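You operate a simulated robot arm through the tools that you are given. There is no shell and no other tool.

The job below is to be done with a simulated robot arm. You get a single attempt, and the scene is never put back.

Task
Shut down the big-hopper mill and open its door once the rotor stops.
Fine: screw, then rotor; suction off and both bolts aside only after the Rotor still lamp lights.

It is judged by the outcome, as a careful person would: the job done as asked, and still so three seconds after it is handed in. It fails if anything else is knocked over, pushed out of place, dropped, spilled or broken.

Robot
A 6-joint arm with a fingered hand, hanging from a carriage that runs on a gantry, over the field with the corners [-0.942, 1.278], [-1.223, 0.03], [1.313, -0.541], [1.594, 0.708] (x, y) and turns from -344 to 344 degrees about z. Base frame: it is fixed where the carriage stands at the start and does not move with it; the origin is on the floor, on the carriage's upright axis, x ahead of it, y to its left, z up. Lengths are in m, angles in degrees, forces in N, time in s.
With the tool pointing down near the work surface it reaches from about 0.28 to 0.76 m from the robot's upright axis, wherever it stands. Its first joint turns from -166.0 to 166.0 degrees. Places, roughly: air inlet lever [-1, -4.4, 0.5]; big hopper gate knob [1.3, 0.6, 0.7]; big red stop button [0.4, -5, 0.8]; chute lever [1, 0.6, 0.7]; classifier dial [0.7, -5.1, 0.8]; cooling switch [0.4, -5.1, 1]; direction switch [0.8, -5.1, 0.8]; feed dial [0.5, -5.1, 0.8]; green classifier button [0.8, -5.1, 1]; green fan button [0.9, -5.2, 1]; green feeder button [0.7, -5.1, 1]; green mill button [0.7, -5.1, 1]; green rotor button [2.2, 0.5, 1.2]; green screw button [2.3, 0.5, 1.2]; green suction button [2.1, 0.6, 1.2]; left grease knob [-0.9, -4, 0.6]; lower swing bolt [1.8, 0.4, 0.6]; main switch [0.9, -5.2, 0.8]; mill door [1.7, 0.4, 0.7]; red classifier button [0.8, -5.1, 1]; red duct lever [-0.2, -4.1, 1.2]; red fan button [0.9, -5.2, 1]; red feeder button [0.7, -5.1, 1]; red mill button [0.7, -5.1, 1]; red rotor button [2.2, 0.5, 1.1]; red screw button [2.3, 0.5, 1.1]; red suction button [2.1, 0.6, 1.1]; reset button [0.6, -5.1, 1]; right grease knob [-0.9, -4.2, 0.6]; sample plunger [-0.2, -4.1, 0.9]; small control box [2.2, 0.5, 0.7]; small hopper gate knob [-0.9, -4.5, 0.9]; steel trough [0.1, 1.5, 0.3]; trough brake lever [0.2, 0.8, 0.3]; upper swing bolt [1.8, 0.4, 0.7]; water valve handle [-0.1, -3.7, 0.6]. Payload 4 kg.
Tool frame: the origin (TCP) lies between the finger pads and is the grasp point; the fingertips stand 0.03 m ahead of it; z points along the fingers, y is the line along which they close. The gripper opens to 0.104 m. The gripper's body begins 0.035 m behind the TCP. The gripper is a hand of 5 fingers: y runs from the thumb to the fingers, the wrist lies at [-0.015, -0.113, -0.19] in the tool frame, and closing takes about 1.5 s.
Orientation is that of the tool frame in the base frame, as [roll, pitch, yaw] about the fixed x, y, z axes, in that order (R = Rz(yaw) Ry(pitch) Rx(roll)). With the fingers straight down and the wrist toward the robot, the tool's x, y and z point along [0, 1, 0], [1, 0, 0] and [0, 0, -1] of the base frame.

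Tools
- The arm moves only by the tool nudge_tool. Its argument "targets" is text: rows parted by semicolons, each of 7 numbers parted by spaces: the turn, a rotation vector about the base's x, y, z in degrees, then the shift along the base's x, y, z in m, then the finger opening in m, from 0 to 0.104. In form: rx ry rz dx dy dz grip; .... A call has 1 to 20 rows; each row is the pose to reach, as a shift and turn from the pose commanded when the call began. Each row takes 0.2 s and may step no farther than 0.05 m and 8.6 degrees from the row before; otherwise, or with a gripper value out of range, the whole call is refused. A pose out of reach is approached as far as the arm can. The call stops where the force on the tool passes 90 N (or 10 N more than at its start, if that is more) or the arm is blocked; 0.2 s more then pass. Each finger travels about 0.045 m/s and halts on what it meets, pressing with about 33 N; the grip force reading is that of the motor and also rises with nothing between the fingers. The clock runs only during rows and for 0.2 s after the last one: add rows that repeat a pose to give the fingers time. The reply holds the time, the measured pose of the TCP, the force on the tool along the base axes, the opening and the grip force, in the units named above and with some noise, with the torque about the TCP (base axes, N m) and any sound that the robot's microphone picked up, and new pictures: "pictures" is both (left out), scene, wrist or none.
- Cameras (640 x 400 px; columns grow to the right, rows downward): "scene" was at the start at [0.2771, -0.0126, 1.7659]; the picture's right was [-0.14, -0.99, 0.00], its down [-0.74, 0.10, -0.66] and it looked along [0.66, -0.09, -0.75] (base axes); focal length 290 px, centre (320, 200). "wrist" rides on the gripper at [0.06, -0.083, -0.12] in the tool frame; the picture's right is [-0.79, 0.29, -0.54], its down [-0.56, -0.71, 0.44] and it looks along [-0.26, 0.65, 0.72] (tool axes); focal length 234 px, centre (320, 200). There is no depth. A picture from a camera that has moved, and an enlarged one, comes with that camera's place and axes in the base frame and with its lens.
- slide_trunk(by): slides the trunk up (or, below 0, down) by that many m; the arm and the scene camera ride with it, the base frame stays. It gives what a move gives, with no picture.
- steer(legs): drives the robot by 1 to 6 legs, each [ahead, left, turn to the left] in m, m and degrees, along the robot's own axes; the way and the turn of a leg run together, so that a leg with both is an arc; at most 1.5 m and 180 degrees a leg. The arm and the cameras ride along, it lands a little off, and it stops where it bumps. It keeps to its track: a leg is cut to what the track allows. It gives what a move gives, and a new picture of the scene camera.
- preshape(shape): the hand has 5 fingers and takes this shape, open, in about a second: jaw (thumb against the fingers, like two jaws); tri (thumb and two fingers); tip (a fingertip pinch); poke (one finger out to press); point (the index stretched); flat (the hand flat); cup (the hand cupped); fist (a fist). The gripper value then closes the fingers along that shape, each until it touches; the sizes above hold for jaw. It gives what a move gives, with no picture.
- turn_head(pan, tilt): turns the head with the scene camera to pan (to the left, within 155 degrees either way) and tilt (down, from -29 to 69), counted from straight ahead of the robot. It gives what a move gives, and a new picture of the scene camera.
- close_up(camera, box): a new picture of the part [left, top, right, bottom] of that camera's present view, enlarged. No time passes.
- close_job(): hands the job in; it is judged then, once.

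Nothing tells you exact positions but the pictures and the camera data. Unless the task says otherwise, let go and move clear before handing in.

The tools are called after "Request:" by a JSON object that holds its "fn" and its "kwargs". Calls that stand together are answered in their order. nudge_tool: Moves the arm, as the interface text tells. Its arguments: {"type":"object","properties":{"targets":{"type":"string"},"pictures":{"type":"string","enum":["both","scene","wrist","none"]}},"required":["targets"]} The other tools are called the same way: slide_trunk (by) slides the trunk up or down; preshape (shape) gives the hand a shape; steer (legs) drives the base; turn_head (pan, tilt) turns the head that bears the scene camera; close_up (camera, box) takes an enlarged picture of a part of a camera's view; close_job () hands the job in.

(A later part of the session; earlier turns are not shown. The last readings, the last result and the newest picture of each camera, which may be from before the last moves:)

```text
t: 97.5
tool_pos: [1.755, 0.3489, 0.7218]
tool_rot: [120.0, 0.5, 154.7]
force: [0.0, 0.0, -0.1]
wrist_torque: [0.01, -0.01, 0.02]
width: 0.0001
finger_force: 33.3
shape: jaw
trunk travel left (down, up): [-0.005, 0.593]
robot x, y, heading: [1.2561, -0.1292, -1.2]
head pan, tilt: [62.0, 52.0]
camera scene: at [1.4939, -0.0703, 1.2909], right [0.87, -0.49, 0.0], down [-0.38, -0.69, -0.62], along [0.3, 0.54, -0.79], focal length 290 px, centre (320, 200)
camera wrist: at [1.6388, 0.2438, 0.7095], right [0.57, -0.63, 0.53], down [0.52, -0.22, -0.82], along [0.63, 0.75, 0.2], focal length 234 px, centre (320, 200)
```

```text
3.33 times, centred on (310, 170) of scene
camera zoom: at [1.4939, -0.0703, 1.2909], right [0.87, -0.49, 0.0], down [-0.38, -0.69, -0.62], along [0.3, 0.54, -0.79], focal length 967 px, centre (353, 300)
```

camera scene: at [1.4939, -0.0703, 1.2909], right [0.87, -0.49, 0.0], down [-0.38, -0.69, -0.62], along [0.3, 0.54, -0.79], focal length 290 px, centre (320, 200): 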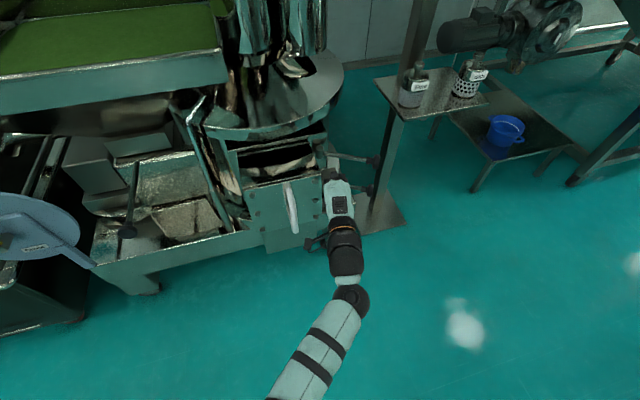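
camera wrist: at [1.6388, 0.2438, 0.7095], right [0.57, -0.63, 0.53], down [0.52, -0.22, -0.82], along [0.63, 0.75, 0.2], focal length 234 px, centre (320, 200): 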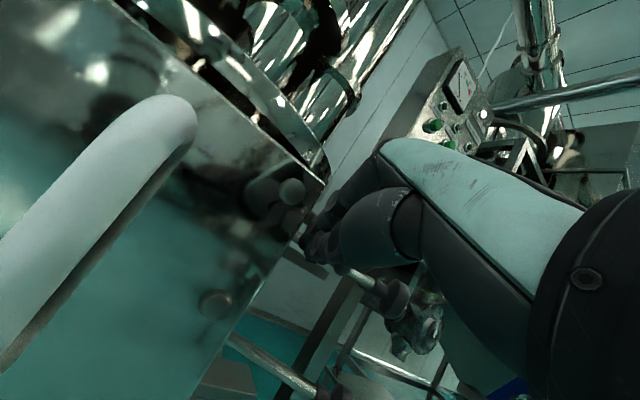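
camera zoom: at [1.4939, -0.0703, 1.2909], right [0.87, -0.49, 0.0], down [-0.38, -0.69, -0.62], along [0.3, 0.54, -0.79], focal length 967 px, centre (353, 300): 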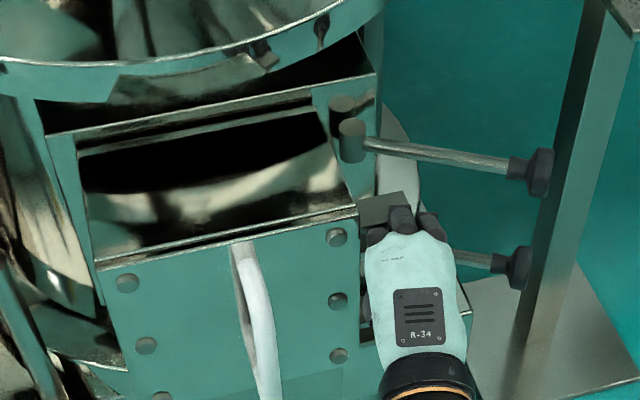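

The fingers slid off the fork when they closed fully, and the door hasn't moved. A better grip is from above, hand pointing down, with the fingers behind the fork plates and the thumb in front. I'll back off, open the hand and pitch it to point down.

Request:
{"fn": "nudge_tool", "kwargs": {"targets": "0 0 0 -0.01 -0.045 0 0; -6.8 3.2 0 -0.02 -0.085 0.02 0; -13.6 6.4 0 -0.025 -0.115 0.05 0.02; -20.3 9.6 0 -0.025 -0.129 0.085 0.05; -27.1 12.8 0 -0.025 -0.129 0.12 0.08; -33.9 16 0 -0.025 -0.129 0.14 0.104; -40.7 19.2 0 -0.025 -0.129 0.15 0.104; -47.4 22.4 0 -0.025 -0.129 0.15 0.104; -54.2 25.6 0 -0.025 -0.129 0.15 0.104", "pictures": "none"}}

Request:
{"fn": "nudge_tool", "kwargs": {"targets": "0 0 6 0.005 0.03 0 0.104; 0 0 12.3 0.01 0.06 0 0.104"}}

Request:
{"fn": "close_up", "kwargs": {"camera": "scene", "box": [270, 110, 430, 230]}}

```text
t: 99.5
tool_pos: [1.8458, 0.2765, 0.8757]
tool_rot: [179.8, 0.4, 155.1]
force: [0.9, -0.3, 0.1]
wrist_torque: [-0.03, 0.1, 0.04]
width: 0.1036
finger_force: 0.1
shape: jaw
out of reach, approached as far as the arm can: row 5, 6, 7, 8, 9
trunk travel left (down, up): [-0.005, 0.593]
robot x, y, heading: [1.2575, -0.1277, -1.0]
head pan, tilt: [62.0, 52.0]
```

```text
t: 100.1
tool_pos: [1.844, 0.3362, 0.8664]
tool_rot: [179.8, 0.4, 167.3]
force: [-0.1, 0.8, -1.4]
wrist_torque: [0.01, -0.03, 0.03]
width: 0.1037
finger_force: 0.0
shape: jaw
out of reach, approached as far as the arm can: row 2
trunk travel left (down, up): [-0.005, 0.593]
robot x, y, heading: [1.2586, -0.131, -1.2]
head pan, tilt: [62.0, 52.0]
camera scene: at [1.4941, -0.0694, 1.2907], right [0.87, -0.49, 0.0], down [-0.38, -0.69, -0.62], along [0.3, 0.54, -0.79], focal length 290 px, centre (320, 200)
camera wrist: at [1.7657, 0.2689, 0.9855], right [0.83, 0.11, 0.55], down [0.39, -0.81, -0.43], along [0.4, 0.58, -0.71], focal length 234 px, centre (320, 200)
```

scene: 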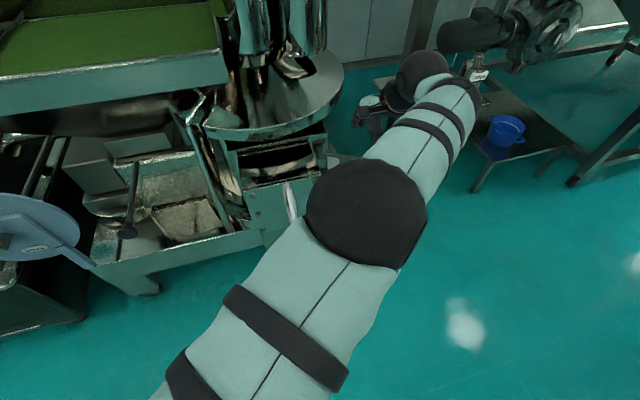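
wrist: 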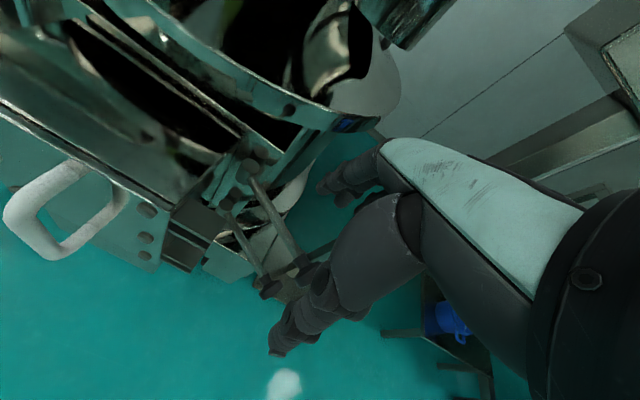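

```text
3.33 times, centred on (350, 170) of scene
camera zoom: at [1.4941, -0.0694, 1.2907], right [0.87, -0.49, 0.0], down [-0.38, -0.69, -0.62], along [0.3, 0.54, -0.79], focal length 967 px, centre (220, 300)
```

zoom: 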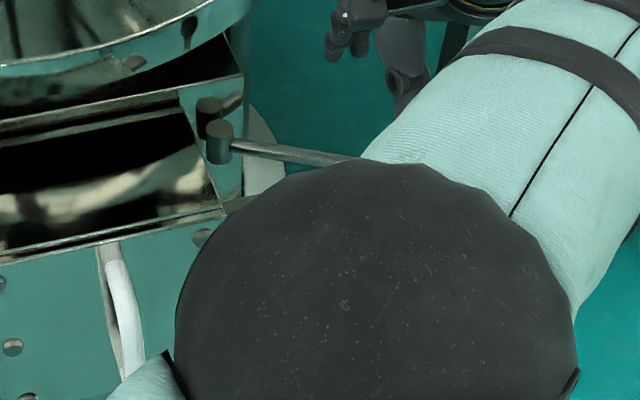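

Pointing down, the arm needs its shoulder higher above the wrist. I'll raise the trunk, pull the hand in, then move the carriage nearer.

Request:
{"fn": "slide_trunk", "kwargs": {"by": 0.23}}

Request:
{"fn": "nudge_tool", "kwargs": {"targets": "0 0 0 -0.035 -0.025 0 0.104; 0 0 0 -0.07 -0.05 0 0.104; 0 0 0 -0.105 -0.075 0 0.104; 0 0 0 -0.14 -0.1 0 0.104", "pictures": "none"}}

Request:
{"fn": "steer", "kwargs": {"legs": [[0.12, 0.12, 0]]}}

```text
t: 102.5
tool_pos: [1.8447, 0.335, 1.0972]
tool_rot: [179.8, 0.5, 167.4]
force: [-0.2, 0.9, -0.5]
wrist_torque: [-0.02, 0.02, -0.02]
width: 0.1038
finger_force: 0.2
shape: jaw
trunk travel left (down, up): [-0.235, 0.363]
robot x, y, heading: [1.2577, -0.1311, -1.0]
head pan, tilt: [62.0, 52.0]
```

```text
t: 103.5
tool_pos: [1.809, 0.3088, 1.092]
tool_rot: [179.8, 0.4, 167.4]
force: [-0.2, -0.2, -0.1]
wrist_torque: [0.0, -0.01, 0.0]
width: 0.104
finger_force: 0.1
shape: jaw
out of reach, approached as far as the arm can: row 2, 3, 4
trunk travel left (down, up): [-0.235, 0.363]
robot x, y, heading: [1.2549, -0.1293, -1.1]
head pan, tilt: [62.0, 52.0]
```

```text
t: 105.0
tool_pos: [1.929, 0.4235, 1.0927]
tool_rot: [179.8, 0.4, 167.3]
force: [-0.1, 0.7, 0.2]
wrist_torque: [0.02, 0.01, 0.0]
width: 0.1038
finger_force: 0.1
shape: jaw
trunk travel left (down, up): [-0.235, 0.363]
robot x, y, heading: [1.3792, -0.0113, -1.3]
head pan, tilt: [62.0, 52.0]
camera scene: at [1.6149, 0.0453, 1.521], right [0.87, -0.49, 0.0], down [-0.38, -0.69, -0.62], along [0.3, 0.54, -0.79], focal length 290 px, centre (320, 200)
```

scene: 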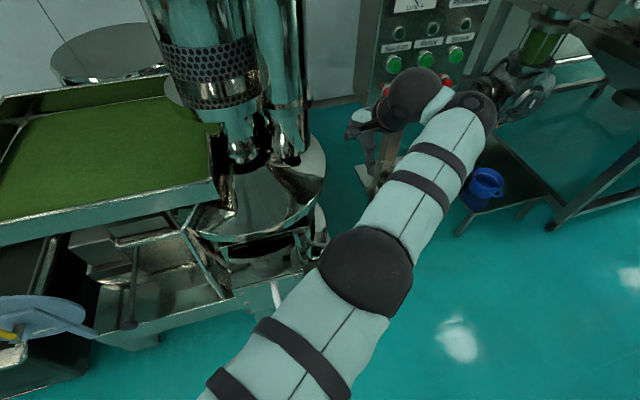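

The arm is stretched straight with the wrist at shoulder height. I'll lower the hand first, well clear of the panel and table, so the elbow can bend.

Request:
{"fn": "nudge_tool", "kwargs": {"targets": "0 0 0 -0.02 -0.02 -0.04 0.104; 0 0 0 -0.04 -0.04 -0.075 0.104; 0 0 0 -0.06 -0.06 -0.11 0.104; 0 0 0 -0.08 -0.08 -0.145 0.104; 0 0 0 -0.1 -0.1 -0.175 0.104"}}

```text
t: 106.2
tool_pos: [1.8578, 0.3508, 0.8791]
tool_rot: [179.9, 0.3, 167.2]
force: [-0.4, 0.0, -0.3]
wrist_torque: [0.02, 0.0, 0.0]
width: 0.1038
finger_force: 0.1
shape: jaw
out of reach, approached as far as the arm can: row 1, 2, 3, 4, 5
trunk travel left (down, up): [-0.235, 0.363]
robot x, y, heading: [1.3799, -0.0178, -1.3]
head pan, tilt: [62.0, 52.0]
camera scene: at [1.6141, 0.0449, 1.5208], right [0.87, -0.49, 0.0], down [-0.38, -0.69, -0.61], along [0.3, 0.54, -0.79], focal length 290 px, centre (320, 200)
camera wrist: at [1.7783, 0.2835, 0.9981], right [0.83, 0.11, 0.55], down [0.39, -0.81, -0.43], along [0.4, 0.57, -0.71], focal length 234 px, centre (320, 200)
```

scene: 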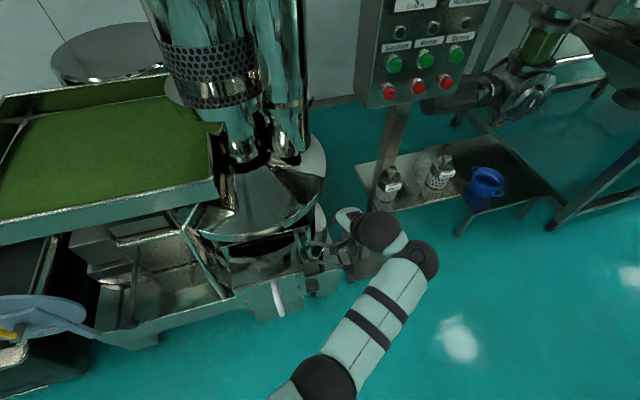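
wrist: 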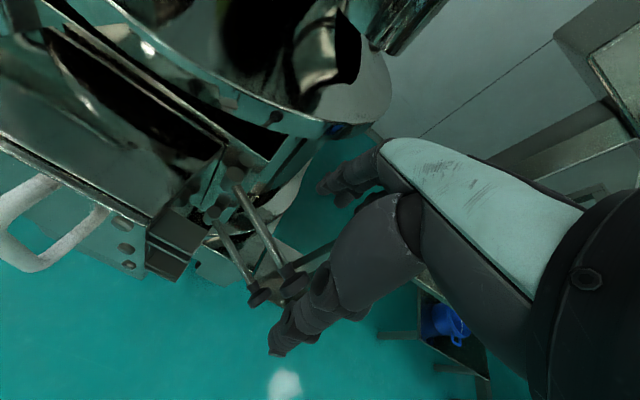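

Request:
{"fn": "nudge_tool", "kwargs": {"targets": "0 0 0 -0.03 0.005 -0.005 0.104; 0 0 0 -0.06 0.01 -0.01 0.104; 0 0 0 -0.09 0.015 -0.015 0.104", "pictures": "wrist"}}

```text
t: 107.0
tool_pos: [1.7718, 0.3787, 0.8482]
tool_rot: [179.7, 0.5, 167.2]
force: [-0.3, 0.2, 0.2]
wrist_torque: [0.03, 0.0, 0.0]
width: 0.1041
finger_force: 0.1
shape: jaw
out of reach, approached as far as the arm can: row 1, 2, 3
trunk travel left (down, up): [-0.235, 0.363]
robot x, y, heading: [1.3804, -0.0126, -1.2]
head pan, tilt: [62.0, 52.0]
camera wrist: at [1.6923, 0.311, 0.9682], right [0.83, 0.1, 0.55], down [0.39, -0.81, -0.44], along [0.4, 0.58, -0.71], focal length 234 px, centre (320, 200)
```

wrist: 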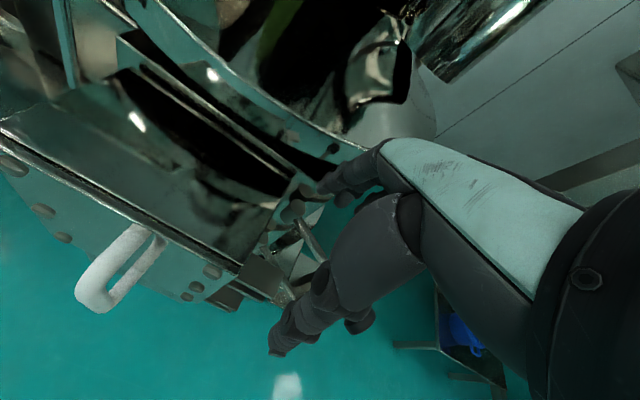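

The hand now points straight down above the fork. I'll shift it slightly toward the aisle to keep the fingers clear of the swung-aside bolt, then start descending.

Request:
{"fn": "nudge_tool", "kwargs": {"targets": "0 0 0 -0.006 -0.0157 -0.01 0.104; 0 0 0 -0.006 -0.0157 -0.035 0.104; 0 0 0 -0.006 -0.0157 -0.06 0.104"}}

Request:
{"fn": "close_up", "kwargs": {"camera": "wrist", "box": [200, 120, 400, 370]}}

Request:
{"fn": "close_up", "kwargs": {"camera": "scene", "box": [250, 180, 450, 320]}}

```text
t: 107.8
tool_pos: [1.7664, 0.3636, 0.7895]
tool_rot: [179.9, 0.5, 167.2]
force: [0.1, 0.0, -0.5]
wrist_torque: [-0.03, -0.01, 0.0]
width: 0.1041
finger_force: 0.0
shape: jaw
out of reach, approached as far as the arm can: row 1
trunk travel left (down, up): [-0.235, 0.363]
robot x, y, heading: [1.3831, -0.0193, -1.3]
head pan, tilt: [62.0, 52.0]
camera scene: at [1.6147, 0.0452, 1.521], right [0.87, -0.49, 0.0], down [-0.38, -0.69, -0.62], along [0.3, 0.54, -0.79], focal length 290 px, centre (320, 200)
camera wrist: at [1.6873, 0.2961, 0.9092], right [0.83, 0.11, 0.55], down [0.39, -0.81, -0.43], along [0.4, 0.57, -0.71], focal length 234 px, centre (320, 200)
```

scene: 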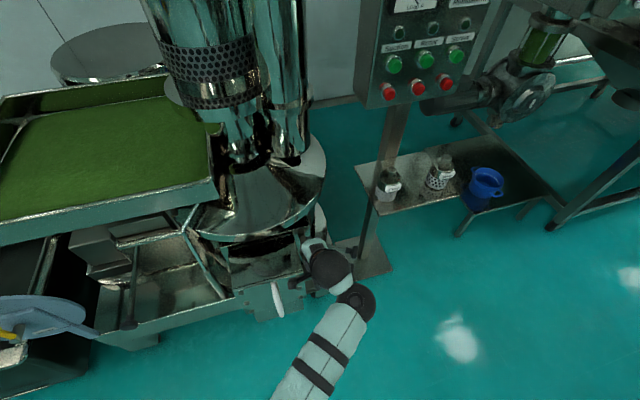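
wrist: 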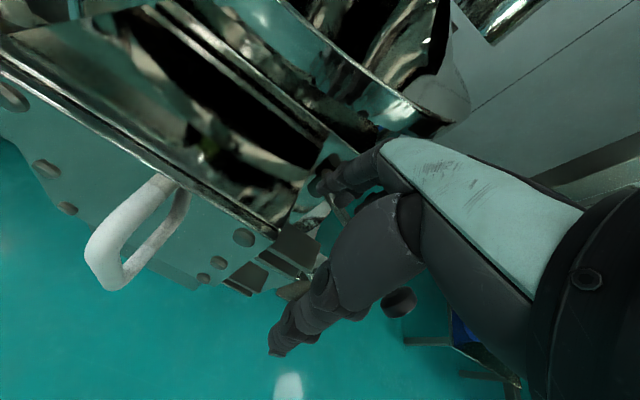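

```text
1.60 times, centred on (300, 245) of wrist
camera zoom: at [1.6873, 0.2961, 0.9092], right [0.83, 0.11, 0.55], down [0.39, -0.81, -0.43], along [0.4, 0.57, -0.71], focal length 375 px, centre (352, 128)
```

zoom: 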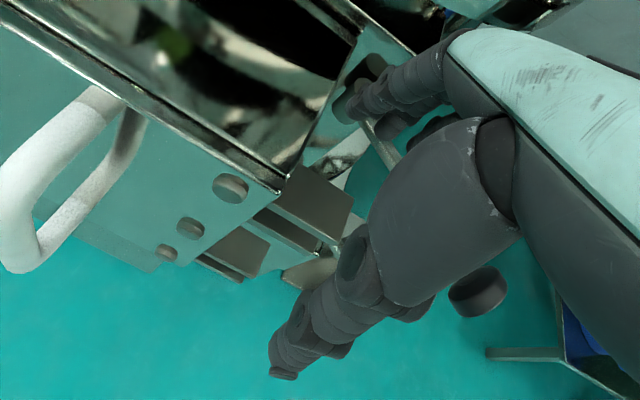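

```text
2.86 times, centred on (350, 250) of scene
camera zoom: at [1.6147, 0.0452, 1.521], right [0.87, -0.49, 0.0], down [-0.38, -0.69, -0.62], along [0.3, 0.54, -0.79], focal length 829 px, centre (234, 57)
```

zoom: 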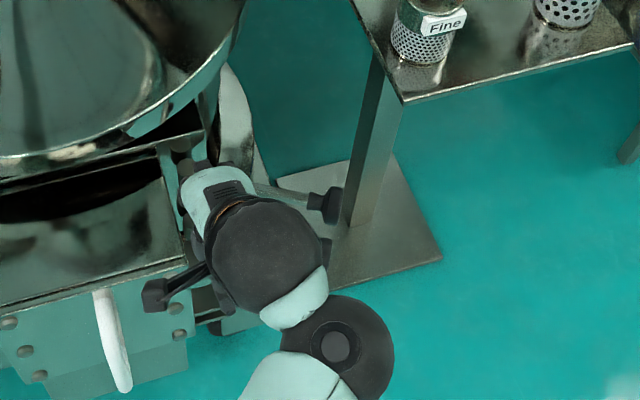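

Request:
{"fn": "nudge_tool", "kwargs": {"targets": "0 0 0 0 0 -0.025 0.104; 0 0 0 0 0 -0.05 0.104; 0 0 0 0 0 -0.07 0.104", "pictures": "wrist"}}

Request:
{"fn": "close_up", "kwargs": {"camera": "wrist", "box": [200, 120, 400, 370]}}

```text
t: 108.6
tool_pos: [1.7658, 0.3623, 0.7193]
tool_rot: [179.8, 0.4, 167.3]
force: [-0.1, 0.1, -0.4]
wrist_torque: [0.01, -0.01, 0.03]
width: 0.1038
finger_force: 0.1
shape: jaw
trunk travel left (down, up): [-0.235, 0.363]
robot x, y, heading: [1.3757, -0.0148, -1.3]
head pan, tilt: [62.0, 52.0]
camera wrist: at [1.6873, 0.2951, 0.8391], right [0.83, 0.11, 0.55], down [0.39, -0.81, -0.43], along [0.4, 0.58, -0.71], focal length 234 px, centre (320, 200)
```

wrist: 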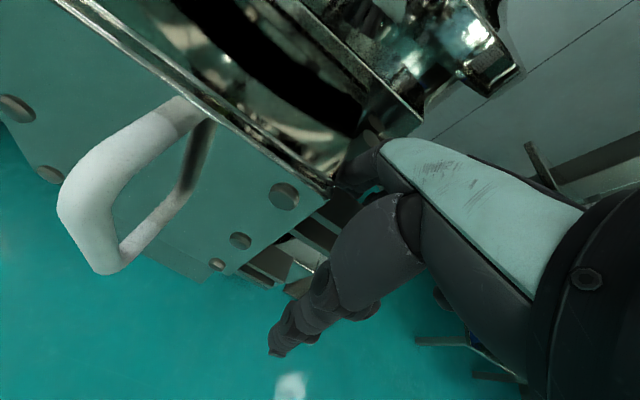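

```text
1.60 times, centred on (300, 245) of wrist
camera zoom: at [1.6873, 0.2951, 0.8391], right [0.83, 0.11, 0.55], down [0.39, -0.81, -0.43], along [0.4, 0.58, -0.71], focal length 375 px, centre (352, 128)
```

zoom: 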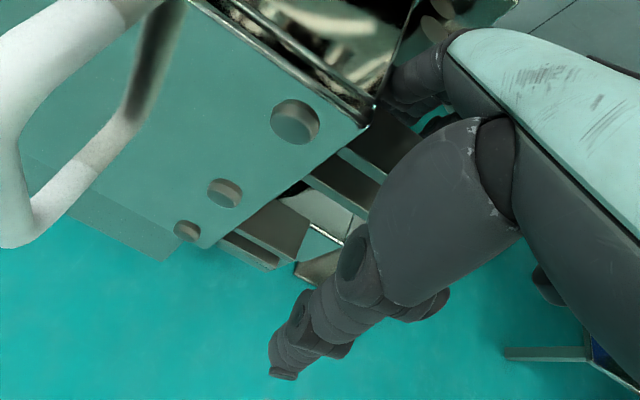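

The fingers are behind the fork plates and the thumb in front. I'll close gently.

Request:
{"fn": "nudge_tool", "kwargs": {"targets": "0 0 0 0 0 0 0.085; 0 0 0 0 0 0 0.065; 0 0 0 0 0 0 0.05; 0 0 0 0 0 0 0.04; 0 0 0 0 0 0 0.03; 0 0 0 0 0 0 0.03", "pictures": "wrist"}}

Request:
{"fn": "close_up", "kwargs": {"camera": "wrist", "box": [200, 120, 400, 370]}}

```text
t: 110.0
tool_pos: [1.766, 0.3629, 0.7204]
tool_rot: [179.8, 0.3, 167.3]
force: [-0.3, 1.2, -0.4]
wrist_torque: [0.0, -0.02, 0.0]
width: 0.0299
finger_force: 0.1
shape: jaw
trunk travel left (down, up): [-0.235, 0.363]
robot x, y, heading: [1.3801, -0.0132, -1.2]
head pan, tilt: [62.0, 52.0]
camera wrist: at [1.6876, 0.2953, 0.8396], right [0.83, 0.11, 0.55], down [0.39, -0.81, -0.43], along [0.4, 0.58, -0.71], focal length 234 px, centre (320, 200)
```

wrist: 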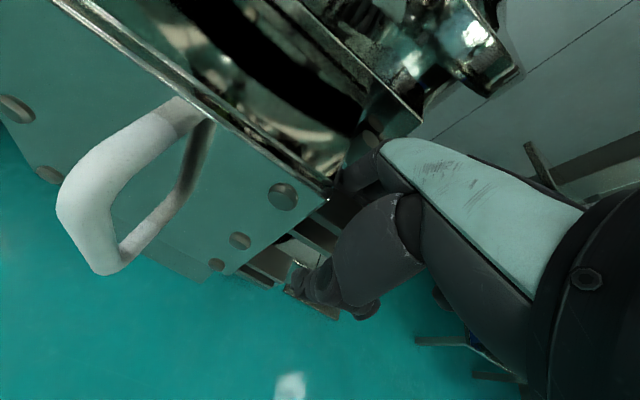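

```text
1.60 times, centred on (300, 245) of wrist
camera zoom: at [1.6876, 0.2953, 0.8396], right [0.83, 0.11, 0.55], down [0.39, -0.81, -0.43], along [0.4, 0.58, -0.71], focal length 375 px, centre (352, 128)
```

zoom: 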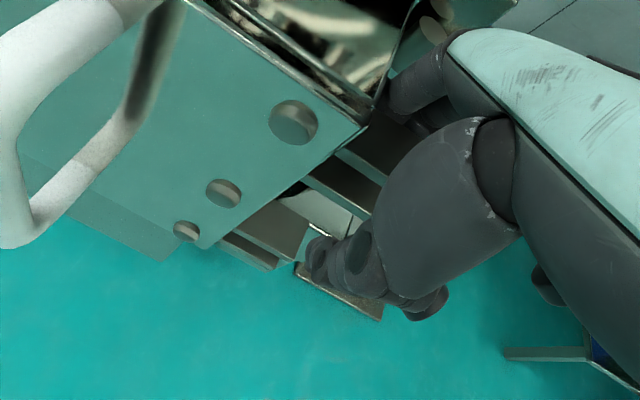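

Request:
{"fn": "nudge_tool", "kwargs": {"targets": "0 0 -2 -0.005 -0.008 0 0.03; 0 0 -4 -0.01 -0.016 0 0.03; 0 0 -6 -0.015 -0.024 0 0.03", "pictures": "both"}}

Request:
{"fn": "close_up", "kwargs": {"camera": "wrist", "box": [200, 120, 400, 370]}}

Request:
{"fn": "close_up", "kwargs": {"camera": "scene", "box": [200, 180, 400, 320]}}

```text
t: 110.8
tool_pos: [1.7512, 0.3383, 0.7208]
tool_rot: [179.8, 0.4, 161.3]
force: [1.3, 0.8, 0.0]
wrist_torque: [-0.03, 0.0, -0.04]
width: 0.0304
finger_force: 0.0
shape: jaw
trunk travel left (down, up): [-0.235, 0.363]
robot x, y, heading: [1.3799, -0.0157, -1.1]
head pan, tilt: [62.0, 52.0]
camera scene: at [1.615, 0.0453, 1.5211], right [0.87, -0.49, 0.0], down [-0.38, -0.69, -0.62], along [0.3, 0.54, -0.79], focal length 290 px, centre (320, 200)
camera wrist: at [1.6652, 0.28, 0.8395], right [0.84, 0.02, 0.55], down [0.3, -0.85, -0.43], along [0.46, 0.53, -0.71], focal length 234 px, centre (320, 200)
```

scene: 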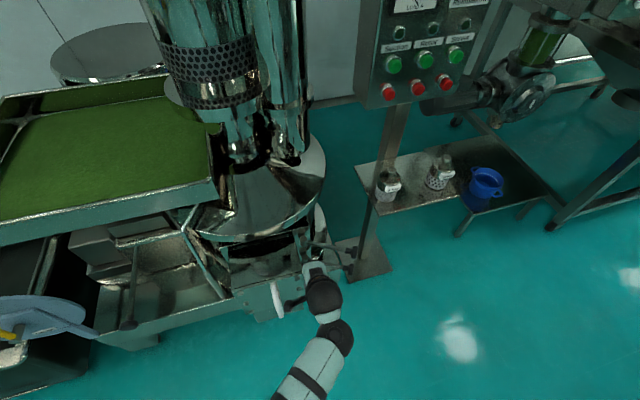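
wrist: 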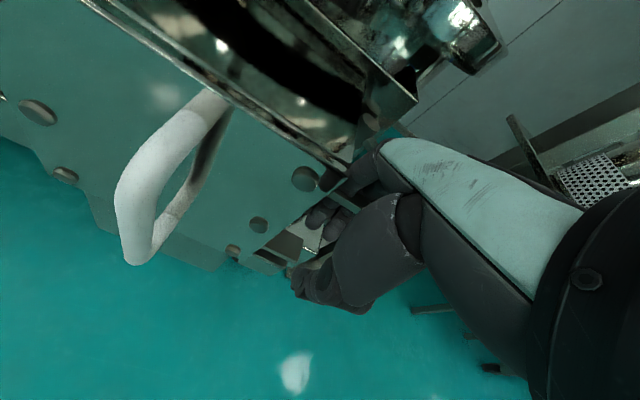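

```text
1.60 times, centred on (300, 245) of wrist
camera zoom: at [1.6652, 0.28, 0.8395], right [0.84, 0.02, 0.55], down [0.3, -0.85, -0.43], along [0.46, 0.53, -0.71], focal length 375 px, centre (352, 128)
```

zoom: 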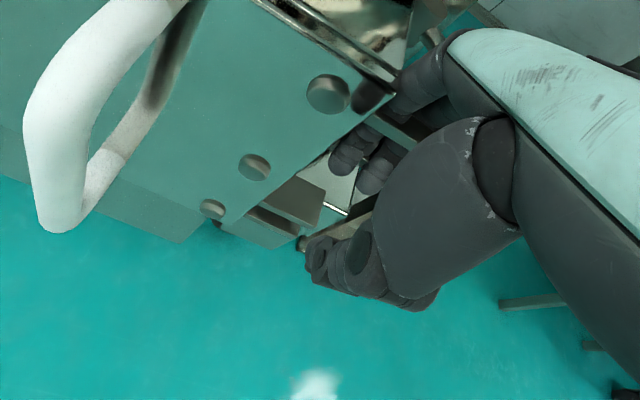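

```text
2.86 times, centred on (300, 250) of scene
camera zoom: at [1.615, 0.0453, 1.5211], right [0.87, -0.49, 0.0], down [-0.38, -0.69, -0.62], along [0.3, 0.54, -0.79], focal length 829 px, centre (377, 57)
```

zoom: 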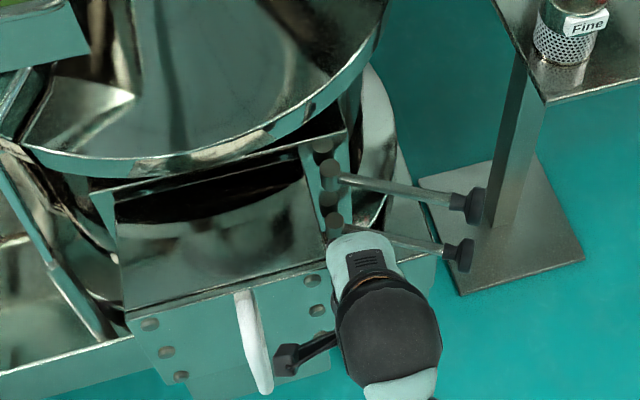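

The fingers look hooked around the upper plate now, and contact may only be starting. I'll keep pulling in small steps and watch the force.

Request:
{"fn": "nudge_tool", "kwargs": {"targets": "0 0 -2 -0.005 -0.008 0 0.03; 0 0 -4 -0.01 -0.016 0 0.03", "pictures": "wrist"}}

Request:
{"fn": "close_up", "kwargs": {"camera": "wrist", "box": [200, 120, 400, 370]}}

Request:
{"fn": "close_up", "kwargs": {"camera": "scene", "box": [200, 180, 400, 320]}}

```text
t: 111.4
tool_pos: [1.7385, 0.323, 0.7199]
tool_rot: [179.9, 0.3, 157.2]
force: [-0.1, 0.1, -0.4]
wrist_torque: [0.02, 0.03, -0.04]
width: 0.0305
finger_force: 0.1
shape: jaw
trunk travel left (down, up): [-0.235, 0.363]
robot x, y, heading: [1.3785, -0.0149, -1.2]
head pan, tilt: [62.0, 52.0]
camera wrist: at [1.6503, 0.27, 0.8391], right [0.84, -0.04, 0.55], down [0.24, -0.87, -0.43], along [0.49, 0.5, -0.71], focal length 234 px, centre (320, 200)
```

wrist: 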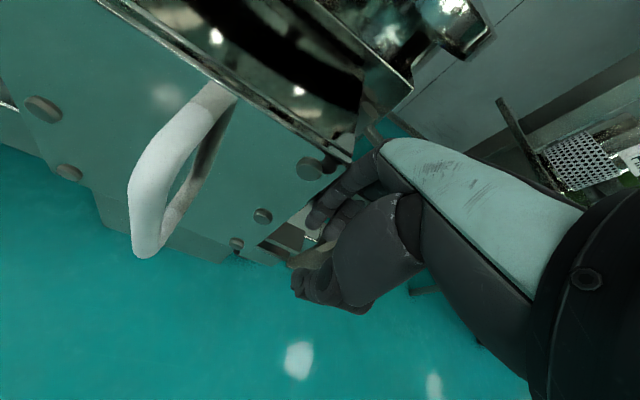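

```text
1.60 times, centred on (300, 245) of wrist
camera zoom: at [1.6503, 0.27, 0.8391], right [0.84, -0.04, 0.55], down [0.24, -0.87, -0.43], along [0.49, 0.5, -0.71], focal length 375 px, centre (352, 128)
```

zoom: 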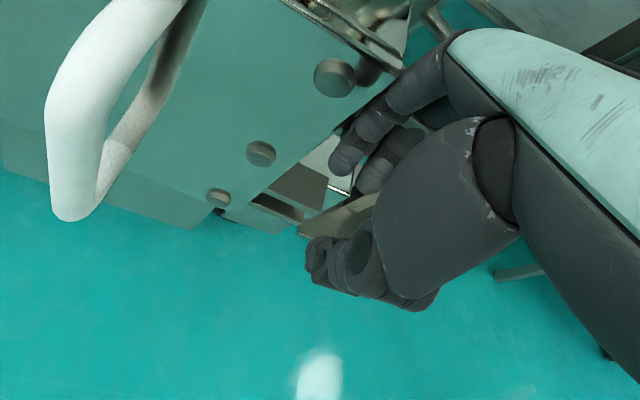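

```text
2.86 times, centred on (300, 250) of scene
camera zoom: at [1.6148, 0.0452, 1.521], right [0.87, -0.49, 0.0], down [-0.38, -0.69, -0.62], along [0.3, 0.54, -0.79], focal length 829 px, centre (377, 57)
```

zoom: 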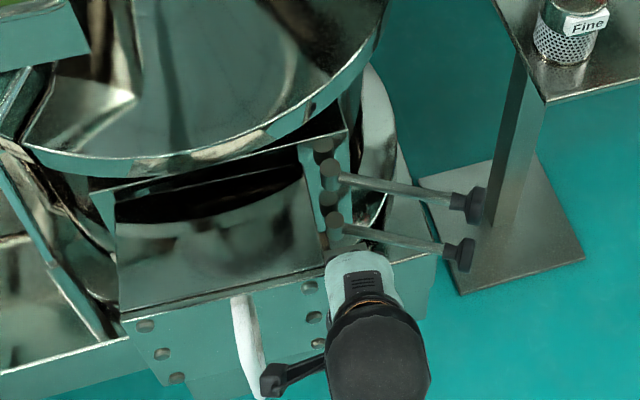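

The fork doesn't hold the fingers, so I'll use the white handle instead. The plan is to point the hand down with the thumb left and fingers right of the vertical bar at about (1.641, 0.348, z 0.60–0.72). First I'll clear out and reposition.

Request:
{"fn": "nudge_tool", "kwargs": {"targets": "0 0 0 -0.01 -0.045 0 0.03; 0 0 0 -0.02 -0.09 0.02 0.03; 0 0 0 -0.03 -0.12 0.05 0.06; 0 0 0 -0.04 -0.13 0.07 0.09; 0 0 0 -0.04 -0.13 0.07 0.104", "pictures": "none"}}

Request:
{"fn": "close_up", "kwargs": {"camera": "scene", "box": [200, 180, 400, 320]}}

```text
refused: row 2 steps farther than a row can; nothing moved
```

```text
2.86 times, centred on (300, 250) of scene
camera zoom: at [1.6148, 0.0452, 1.521], right [0.87, -0.49, 0.0], down [-0.38, -0.69, -0.62], along [0.3, 0.54, -0.79], focal length 829 px, centre (377, 57)
```

zoom: 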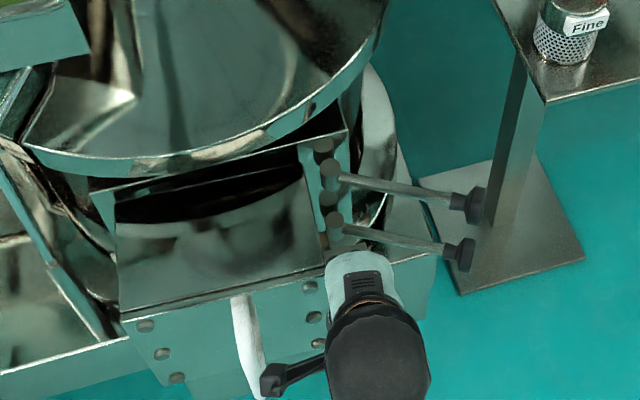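

Comparing pictures, the door's right corner has actually moved about 1 cm, so the door is coming with the hand. I'll keep pulling in small steps.

Request:
{"fn": "nudge_tool", "kwargs": {"targets": "0 0 -2.5 -0.006 -0.008 0 0.03; 0 0 -5 -0.0125 -0.0155 0 0.03; 0 0 -7.5 -0.019 -0.023 0 0.03", "pictures": "wrist"}}

Request:
{"fn": "close_up", "kwargs": {"camera": "scene", "box": [200, 180, 400, 320]}}

Request:
{"fn": "close_up", "kwargs": {"camera": "wrist", "box": [200, 120, 400, 370]}}

```text
t: 112.2
tool_pos: [1.7226, 0.3001, 0.7205]
tool_rot: [179.8, 0.3, 149.7]
force: [0.1, 0.0, 0.2]
wrist_torque: [0.01, 0.0, 0.01]
width: 0.03
finger_force: 0.1
shape: jaw
trunk travel left (down, up): [-0.235, 0.363]
robot x, y, heading: [1.3797, -0.0137, -1.2]
head pan, tilt: [62.0, 52.0]
camera wrist: at [1.6254, 0.2589, 0.8392], right [0.82, -0.15, 0.55], down [0.13, -0.89, -0.43], along [0.55, 0.43, -0.71], focal length 234 px, centre (320, 200)
```

wrist: 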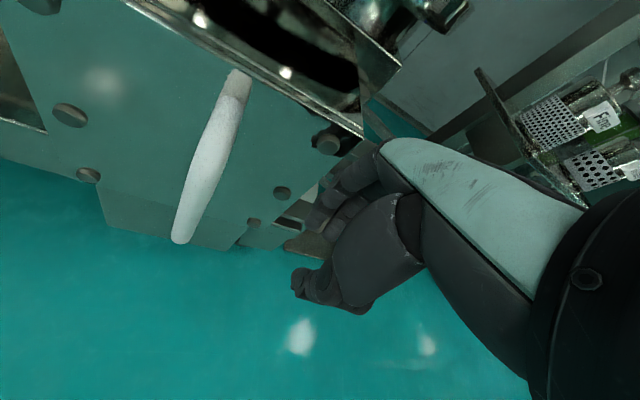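

```text
2.86 times, centred on (300, 250) of scene
camera zoom: at [1.6147, 0.0452, 1.521], right [0.87, -0.49, 0.0], down [-0.38, -0.69, -0.62], along [0.3, 0.54, -0.79], focal length 829 px, centre (377, 57)
```

zoom: 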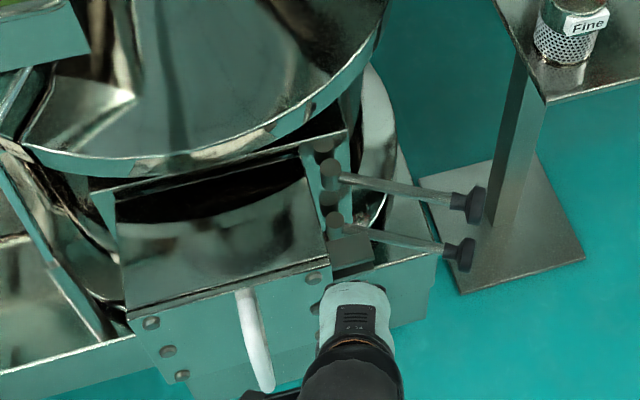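

```text
1.60 times, centred on (300, 245) of wrist
camera zoom: at [1.6254, 0.2589, 0.8392], right [0.82, -0.15, 0.55], down [0.13, -0.89, -0.43], along [0.55, 0.43, -0.71], focal length 375 px, centre (352, 128)
```

zoom: 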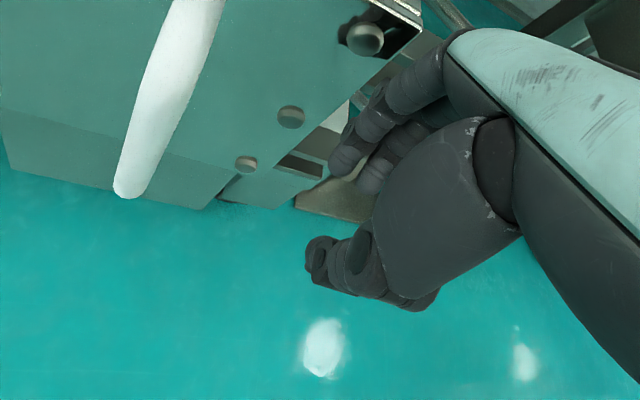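

The fork is now behind the hand, so the fingers slipped off it after all. I'll retreat and go for the handle.

Request:
{"fn": "nudge_tool", "kwargs": {"targets": "0 0 0 -0.01 -0.04 0 0.03; 0 0 0 -0.02 -0.08 0.015 0.03; 0 0 0 -0.03 -0.1 0.045 0.05; 0 0 0 -0.03 -0.11 0.07 0.08; 0 0 0 -0.03 -0.11 0.07 0.104; 0 0 -8 -0.03 -0.11 0.07 0.104; 0 0 -16 -0.03 -0.11 0.07 0.104; 0 0 -24 -0.03 -0.11 0.07 0.104", "pictures": "none"}}

Request:
{"fn": "steer", "kwargs": {"legs": [[-0.18, 0.06, 0]]}}

Request:
{"fn": "turn_head", "kwargs": {"pan": 45, "tilt": 58}}

```text
t: 114.0
tool_pos: [1.6904, 0.189, 0.7899]
tool_rot: [180.0, 0.4, 126.1]
force: [0.2, 0.1, -0.5]
wrist_torque: [0.04, 0.03, 0.01]
width: 0.1035
finger_force: 0.1
shape: jaw
out of reach, approached as far as the arm can: row 4, 5
trunk travel left (down, up): [-0.235, 0.363]
robot x, y, heading: [1.3785, -0.0123, -1.1]
head pan, tilt: [62.0, 52.0]
```

```text
t: 115.5
tool_pos: [1.5139, 0.2535, 0.79]
tool_rot: [179.8, 0.3, 126.0]
force: [0.0, -0.1, -0.1]
wrist_torque: [-0.02, -0.01, 0.0]
width: 0.1038
finger_force: 0.0
shape: jaw
trunk travel left (down, up): [-0.235, 0.363]
robot x, y, heading: [1.2035, 0.0523, -1.0]
head pan, tilt: [62.0, 52.0]
camera scene: at [1.4375, 0.1094, 1.5209], right [0.87, -0.48, 0.0], down [-0.38, -0.69, -0.62], along [0.3, 0.54, -0.79], focal length 290 px, centre (320, 200)
```

scene: 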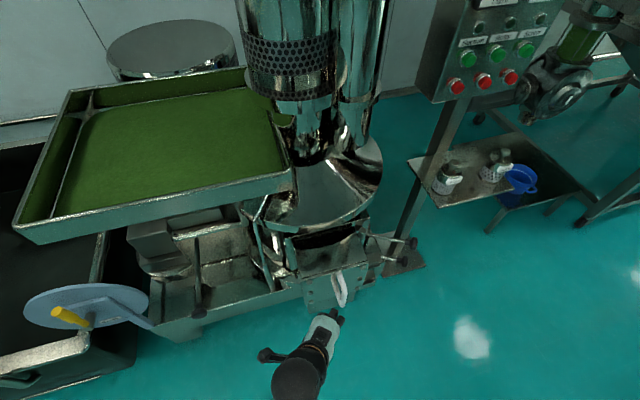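

```text
t: 116.3
tool_pos: [1.5146, 0.252, 0.7894]
tool_rot: [179.8, 0.5, 125.9]
force: [-0.2, -0.2, -0.5]
wrist_torque: [0.04, 0.01, -0.01]
width: 0.1041
finger_force: 0.1
shape: jaw
trunk travel left (down, up): [-0.235, 0.363]
robot x, y, heading: [1.2015, 0.0486, -1.1]
head pan, tilt: [45.0, 58.0]
camera scene: at [1.4508, 0.0915, 1.5135], right [0.7, -0.72, 0.0], down [-0.61, -0.59, -0.53], along [0.38, 0.37, -0.85], focal length 290 px, centre (320, 200)
```

scene: 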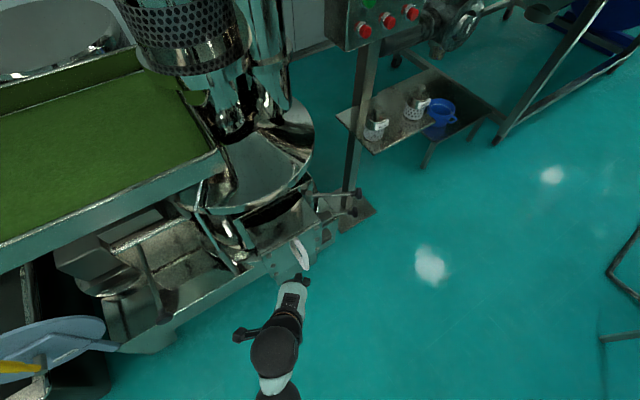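

Request:
{"fn": "close_up", "kwargs": {"camera": "scene", "box": [190, 170, 370, 310]}}

Request:
{"fn": "close_up", "kwargs": {"camera": "scene", "box": [190, 190, 290, 280]}}

```text
2.86 times, centred on (280, 240) of scene
camera zoom: at [1.4508, 0.0915, 1.5135], right [0.7, -0.72, 0.0], down [-0.61, -0.59, -0.53], along [0.38, 0.37, -0.85], focal length 829 px, centre (434, 86)
```

zoom: 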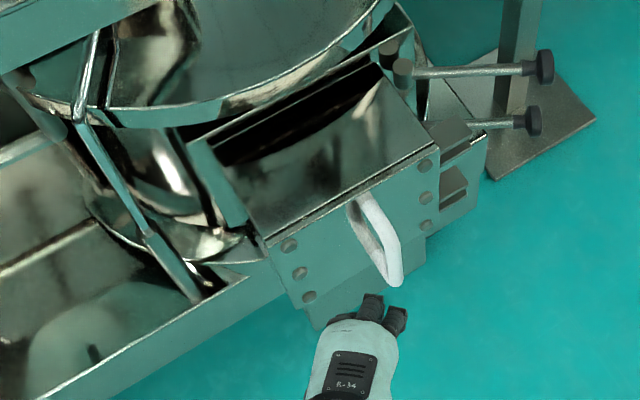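

```text
4.44 times, centred on (240, 235) of scene
camera zoom: at [1.4508, 0.0915, 1.5135], right [0.7, -0.72, 0.0], down [-0.61, -0.59, -0.53], along [0.38, 0.37, -0.85], focal length 1290 px, centre (676, 44)
```

zoom: 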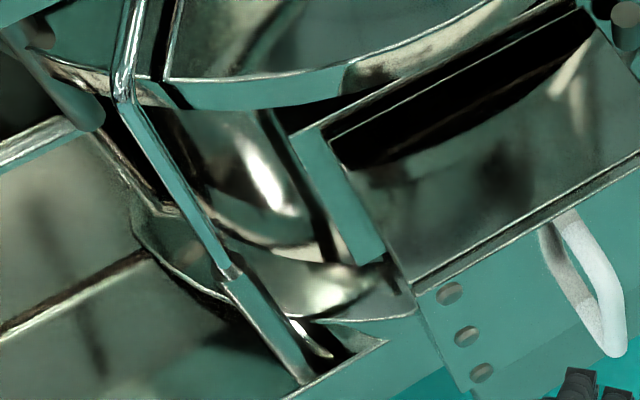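

The handle bar triangulates to about (1.641, 0.348), spanning z ≈ 0.59–0.73. I'll turn the hand so its closing direction runs along the door and bring it above the handle.

Request:
{"fn": "nudge_tool", "kwargs": {"targets": "0 0 -8.1 0.021 0.0133 0.003 0.104; 0 0 -16.2 0.042 0.0266 0.006 0.104; 0 0 -24.3 0.063 0.04 0.009 0.104; 0 0 -32.4 0.084 0.0533 0.012 0.104; 0 0 -40.5 0.105 0.0667 0.014 0.104; 0 0 -48.6 0.1264 0.08 0.016 0.104"}}

Request:
{"fn": "close_up", "kwargs": {"camera": "scene", "box": [190, 170, 370, 310]}}

Request:
{"fn": "close_up", "kwargs": {"camera": "wrist", "box": [200, 120, 400, 370]}}

```text
t: 117.8
tool_pos: [1.6526, 0.3365, 0.7919]
tool_rot: [179.8, 0.3, 77.1]
force: [0.7, -0.5, -0.2]
wrist_torque: [0.0, 0.01, -0.03]
width: 0.1037
finger_force: 0.1
shape: jaw
out of reach, approached as far as the arm can: row 5, 6
trunk travel left (down, up): [-0.235, 0.363]
robot x, y, heading: [1.2024, 0.0461, -1.1]
head pan, tilt: [45.0, 58.0]
camera scene: at [1.4511, 0.0918, 1.5136], right [0.69, -0.72, 0.0], down [-0.61, -0.59, -0.53], along [0.38, 0.37, -0.85], focal length 290 px, centre (320, 200)
camera wrist: at [1.584, 0.4147, 0.9106], right [0.11, -0.83, 0.55], down [-0.81, -0.39, -0.44], along [0.58, -0.4, -0.71], focal length 234 px, centre (320, 200)
```

scene: 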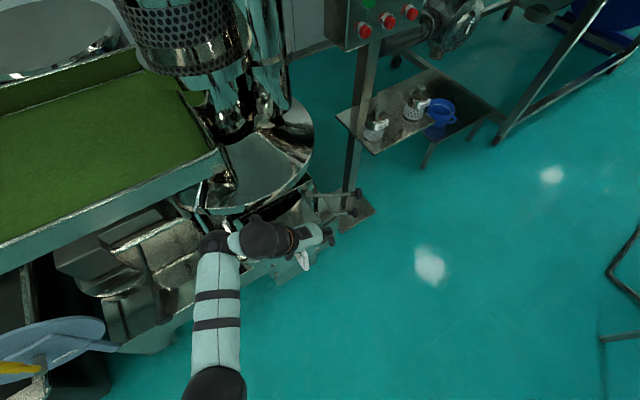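
wrist: 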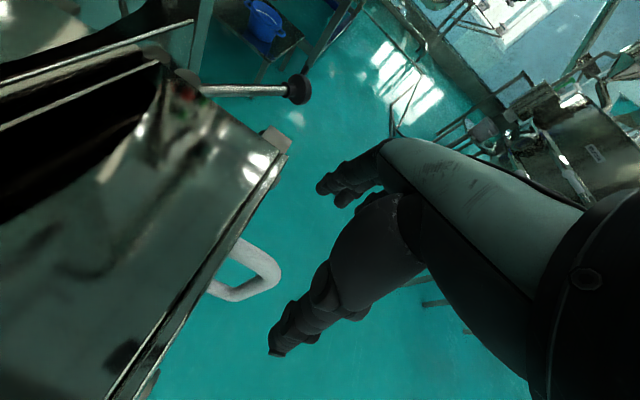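

```text
2.86 times, centred on (280, 240) of scene
camera zoom: at [1.4511, 0.0918, 1.5136], right [0.69, -0.72, 0.0], down [-0.61, -0.59, -0.53], along [0.38, 0.37, -0.85], focal length 829 px, centre (434, 86)
```

zoom: 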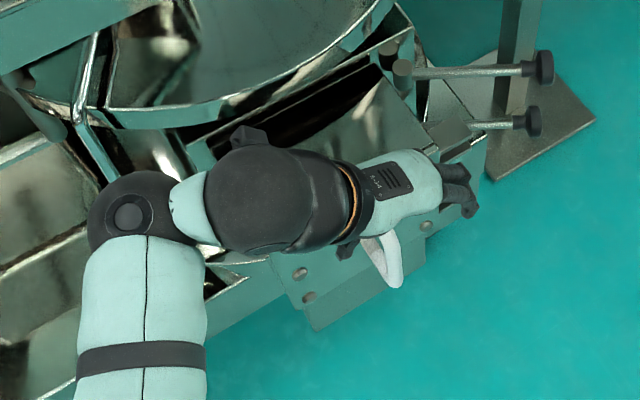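

```text
1.60 times, centred on (300, 245) of wrist
camera zoom: at [1.584, 0.4147, 0.9106], right [0.11, -0.83, 0.55], down [-0.81, -0.39, -0.44], along [0.58, -0.4, -0.71], focal length 375 px, centre (352, 128)
```

zoom: 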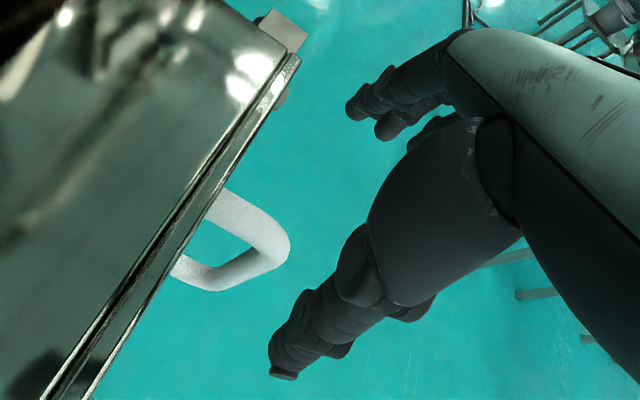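

The wrist camera shows the handle between thumb and fingers, with the bar at ≈ (1.645, 0.347). I'll align and descend around it.

Request:
{"fn": "nudge_tool", "kwargs": {"targets": "0 0 0 -0.0076 0.008 -0.02 0.104; 0 0 0 -0.0076 0.0105 -0.045 0.104; 0 0 0 -0.0076 0.0105 -0.07 0.104", "pictures": "wrist"}}

Request:
{"fn": "close_up", "kwargs": {"camera": "wrist", "box": [200, 120, 400, 370]}}

Request:
{"fn": "close_up", "kwargs": {"camera": "scene", "box": [190, 170, 370, 310]}}

```text
t: 118.5
tool_pos: [1.6442, 0.3452, 0.7198]
tool_rot: [179.8, 0.4, 77.2]
force: [0.1, -0.9, 0.5]
wrist_torque: [0.0, -0.01, -0.04]
width: 0.1039
finger_force: 0.0
shape: jaw
trunk travel left (down, up): [-0.235, 0.363]
robot x, y, heading: [1.201, 0.0492, -1.1]
head pan, tilt: [45.0, 58.0]
camera wrist: at [1.5749, 0.4236, 0.8387], right [0.11, -0.83, 0.55], down [-0.81, -0.39, -0.43], along [0.58, -0.4, -0.71], focal length 234 px, centre (320, 200)
```

wrist: 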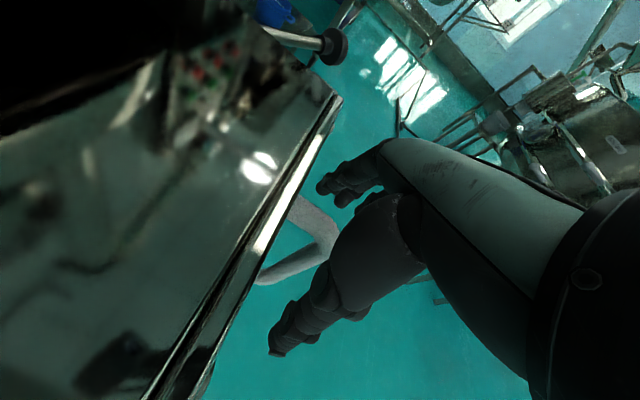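

```text
1.60 times, centred on (300, 245) of wrist
camera zoom: at [1.5749, 0.4236, 0.8387], right [0.11, -0.83, 0.55], down [-0.81, -0.39, -0.43], along [0.58, -0.4, -0.71], focal length 375 px, centre (352, 128)
```

zoom: 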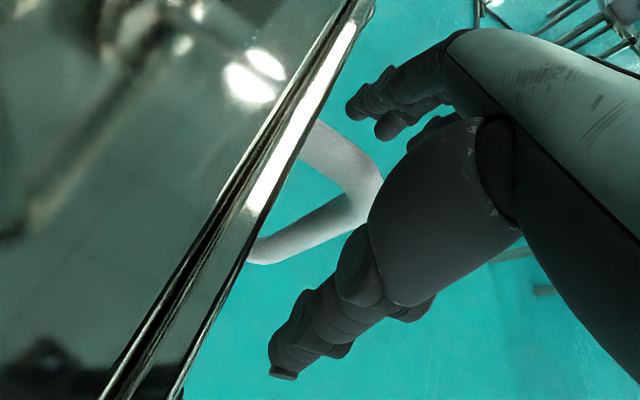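

```text
2.86 times, centred on (280, 240) of scene
camera zoom: at [1.4507, 0.0914, 1.5135], right [0.69, -0.72, 0.0], down [-0.61, -0.59, -0.53], along [0.38, 0.37, -0.85], focal length 829 px, centre (434, 86)
```

zoom: 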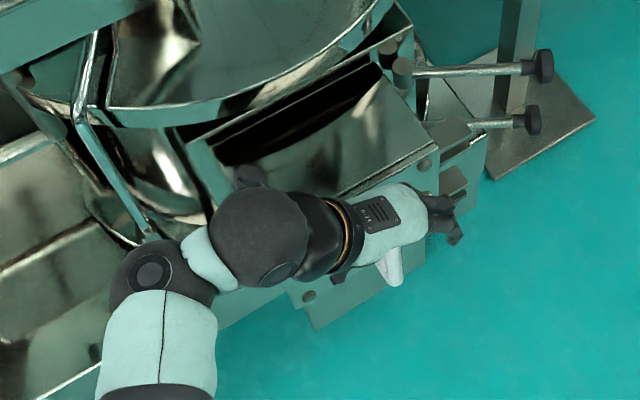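

Request:
{"fn": "nudge_tool", "kwargs": {"targets": "0 0 0 0.001 0.001 -0.018 0.104; 0 0 0 0.001 0.001 -0.032 0.104", "pictures": "none"}}

Request:
{"fn": "nudge_tool", "kwargs": {"targets": "0 0 0 0 0 0 0.085; 0 0 0 0 0 0 0.065; 0 0 0 0 0 0 0.045; 0 0 0 0 0 0 0.03; 0 0 0 0 0 0 0.015; 0 0 0 0 0 0 0.005; 0 0 0 0 0 0 0.005", "pictures": "wrist"}}

Request:
{"fn": "close_up", "kwargs": {"camera": "wrist", "box": [200, 120, 400, 370]}}

```text
t: 119.2
tool_pos: [1.6455, 0.3463, 0.688]
tool_rot: [179.9, 0.4, 77.2]
force: [-0.2, -0.7, -0.6]
wrist_torque: [-0.03, 0.02, 0.0]
width: 0.1036
finger_force: 0.1
shape: jaw
trunk travel left (down, up): [-0.235, 0.363]
robot x, y, heading: [1.2037, 0.0503, -0.9]
head pan, tilt: [45.0, 58.0]
```

```text
t: 120.8
tool_pos: [1.643, 0.3488, 0.687]
tool_rot: [179.9, 0.3, 77.4]
force: [-1.9, 3.6, -3.0]
wrist_torque: [0.04, -0.05, 0.0]
width: 0.0067
finger_force: 33.1
shape: jaw
trunk travel left (down, up): [-0.235, 0.363]
robot x, y, heading: [1.2043, 0.0454, -0.8]
head pan, tilt: [45.0, 58.0]
camera wrist: at [1.5745, 0.4267, 0.8066], right [0.11, -0.83, 0.55], down [-0.81, -0.39, -0.43], along [0.58, -0.4, -0.72], focal length 234 px, centre (320, 200)
```

wrist: 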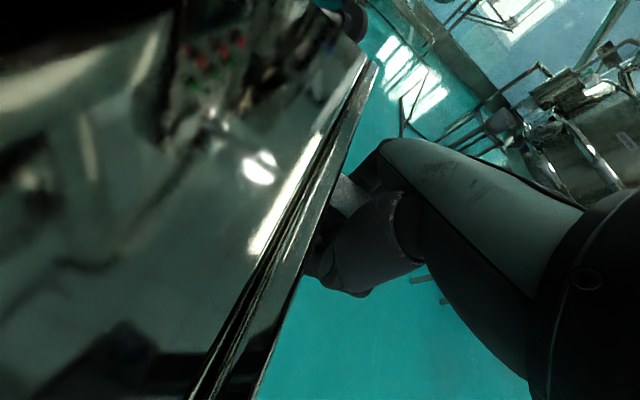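

```text
1.60 times, centred on (300, 245) of wrist
camera zoom: at [1.5745, 0.4267, 0.8066], right [0.11, -0.83, 0.55], down [-0.81, -0.39, -0.43], along [0.58, -0.4, -0.72], focal length 375 px, centre (352, 128)
```

zoom: 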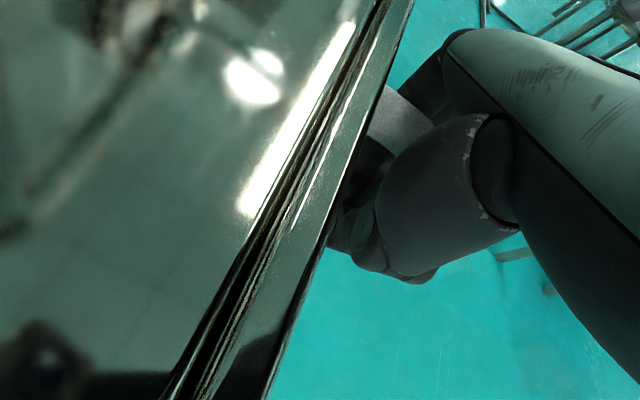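

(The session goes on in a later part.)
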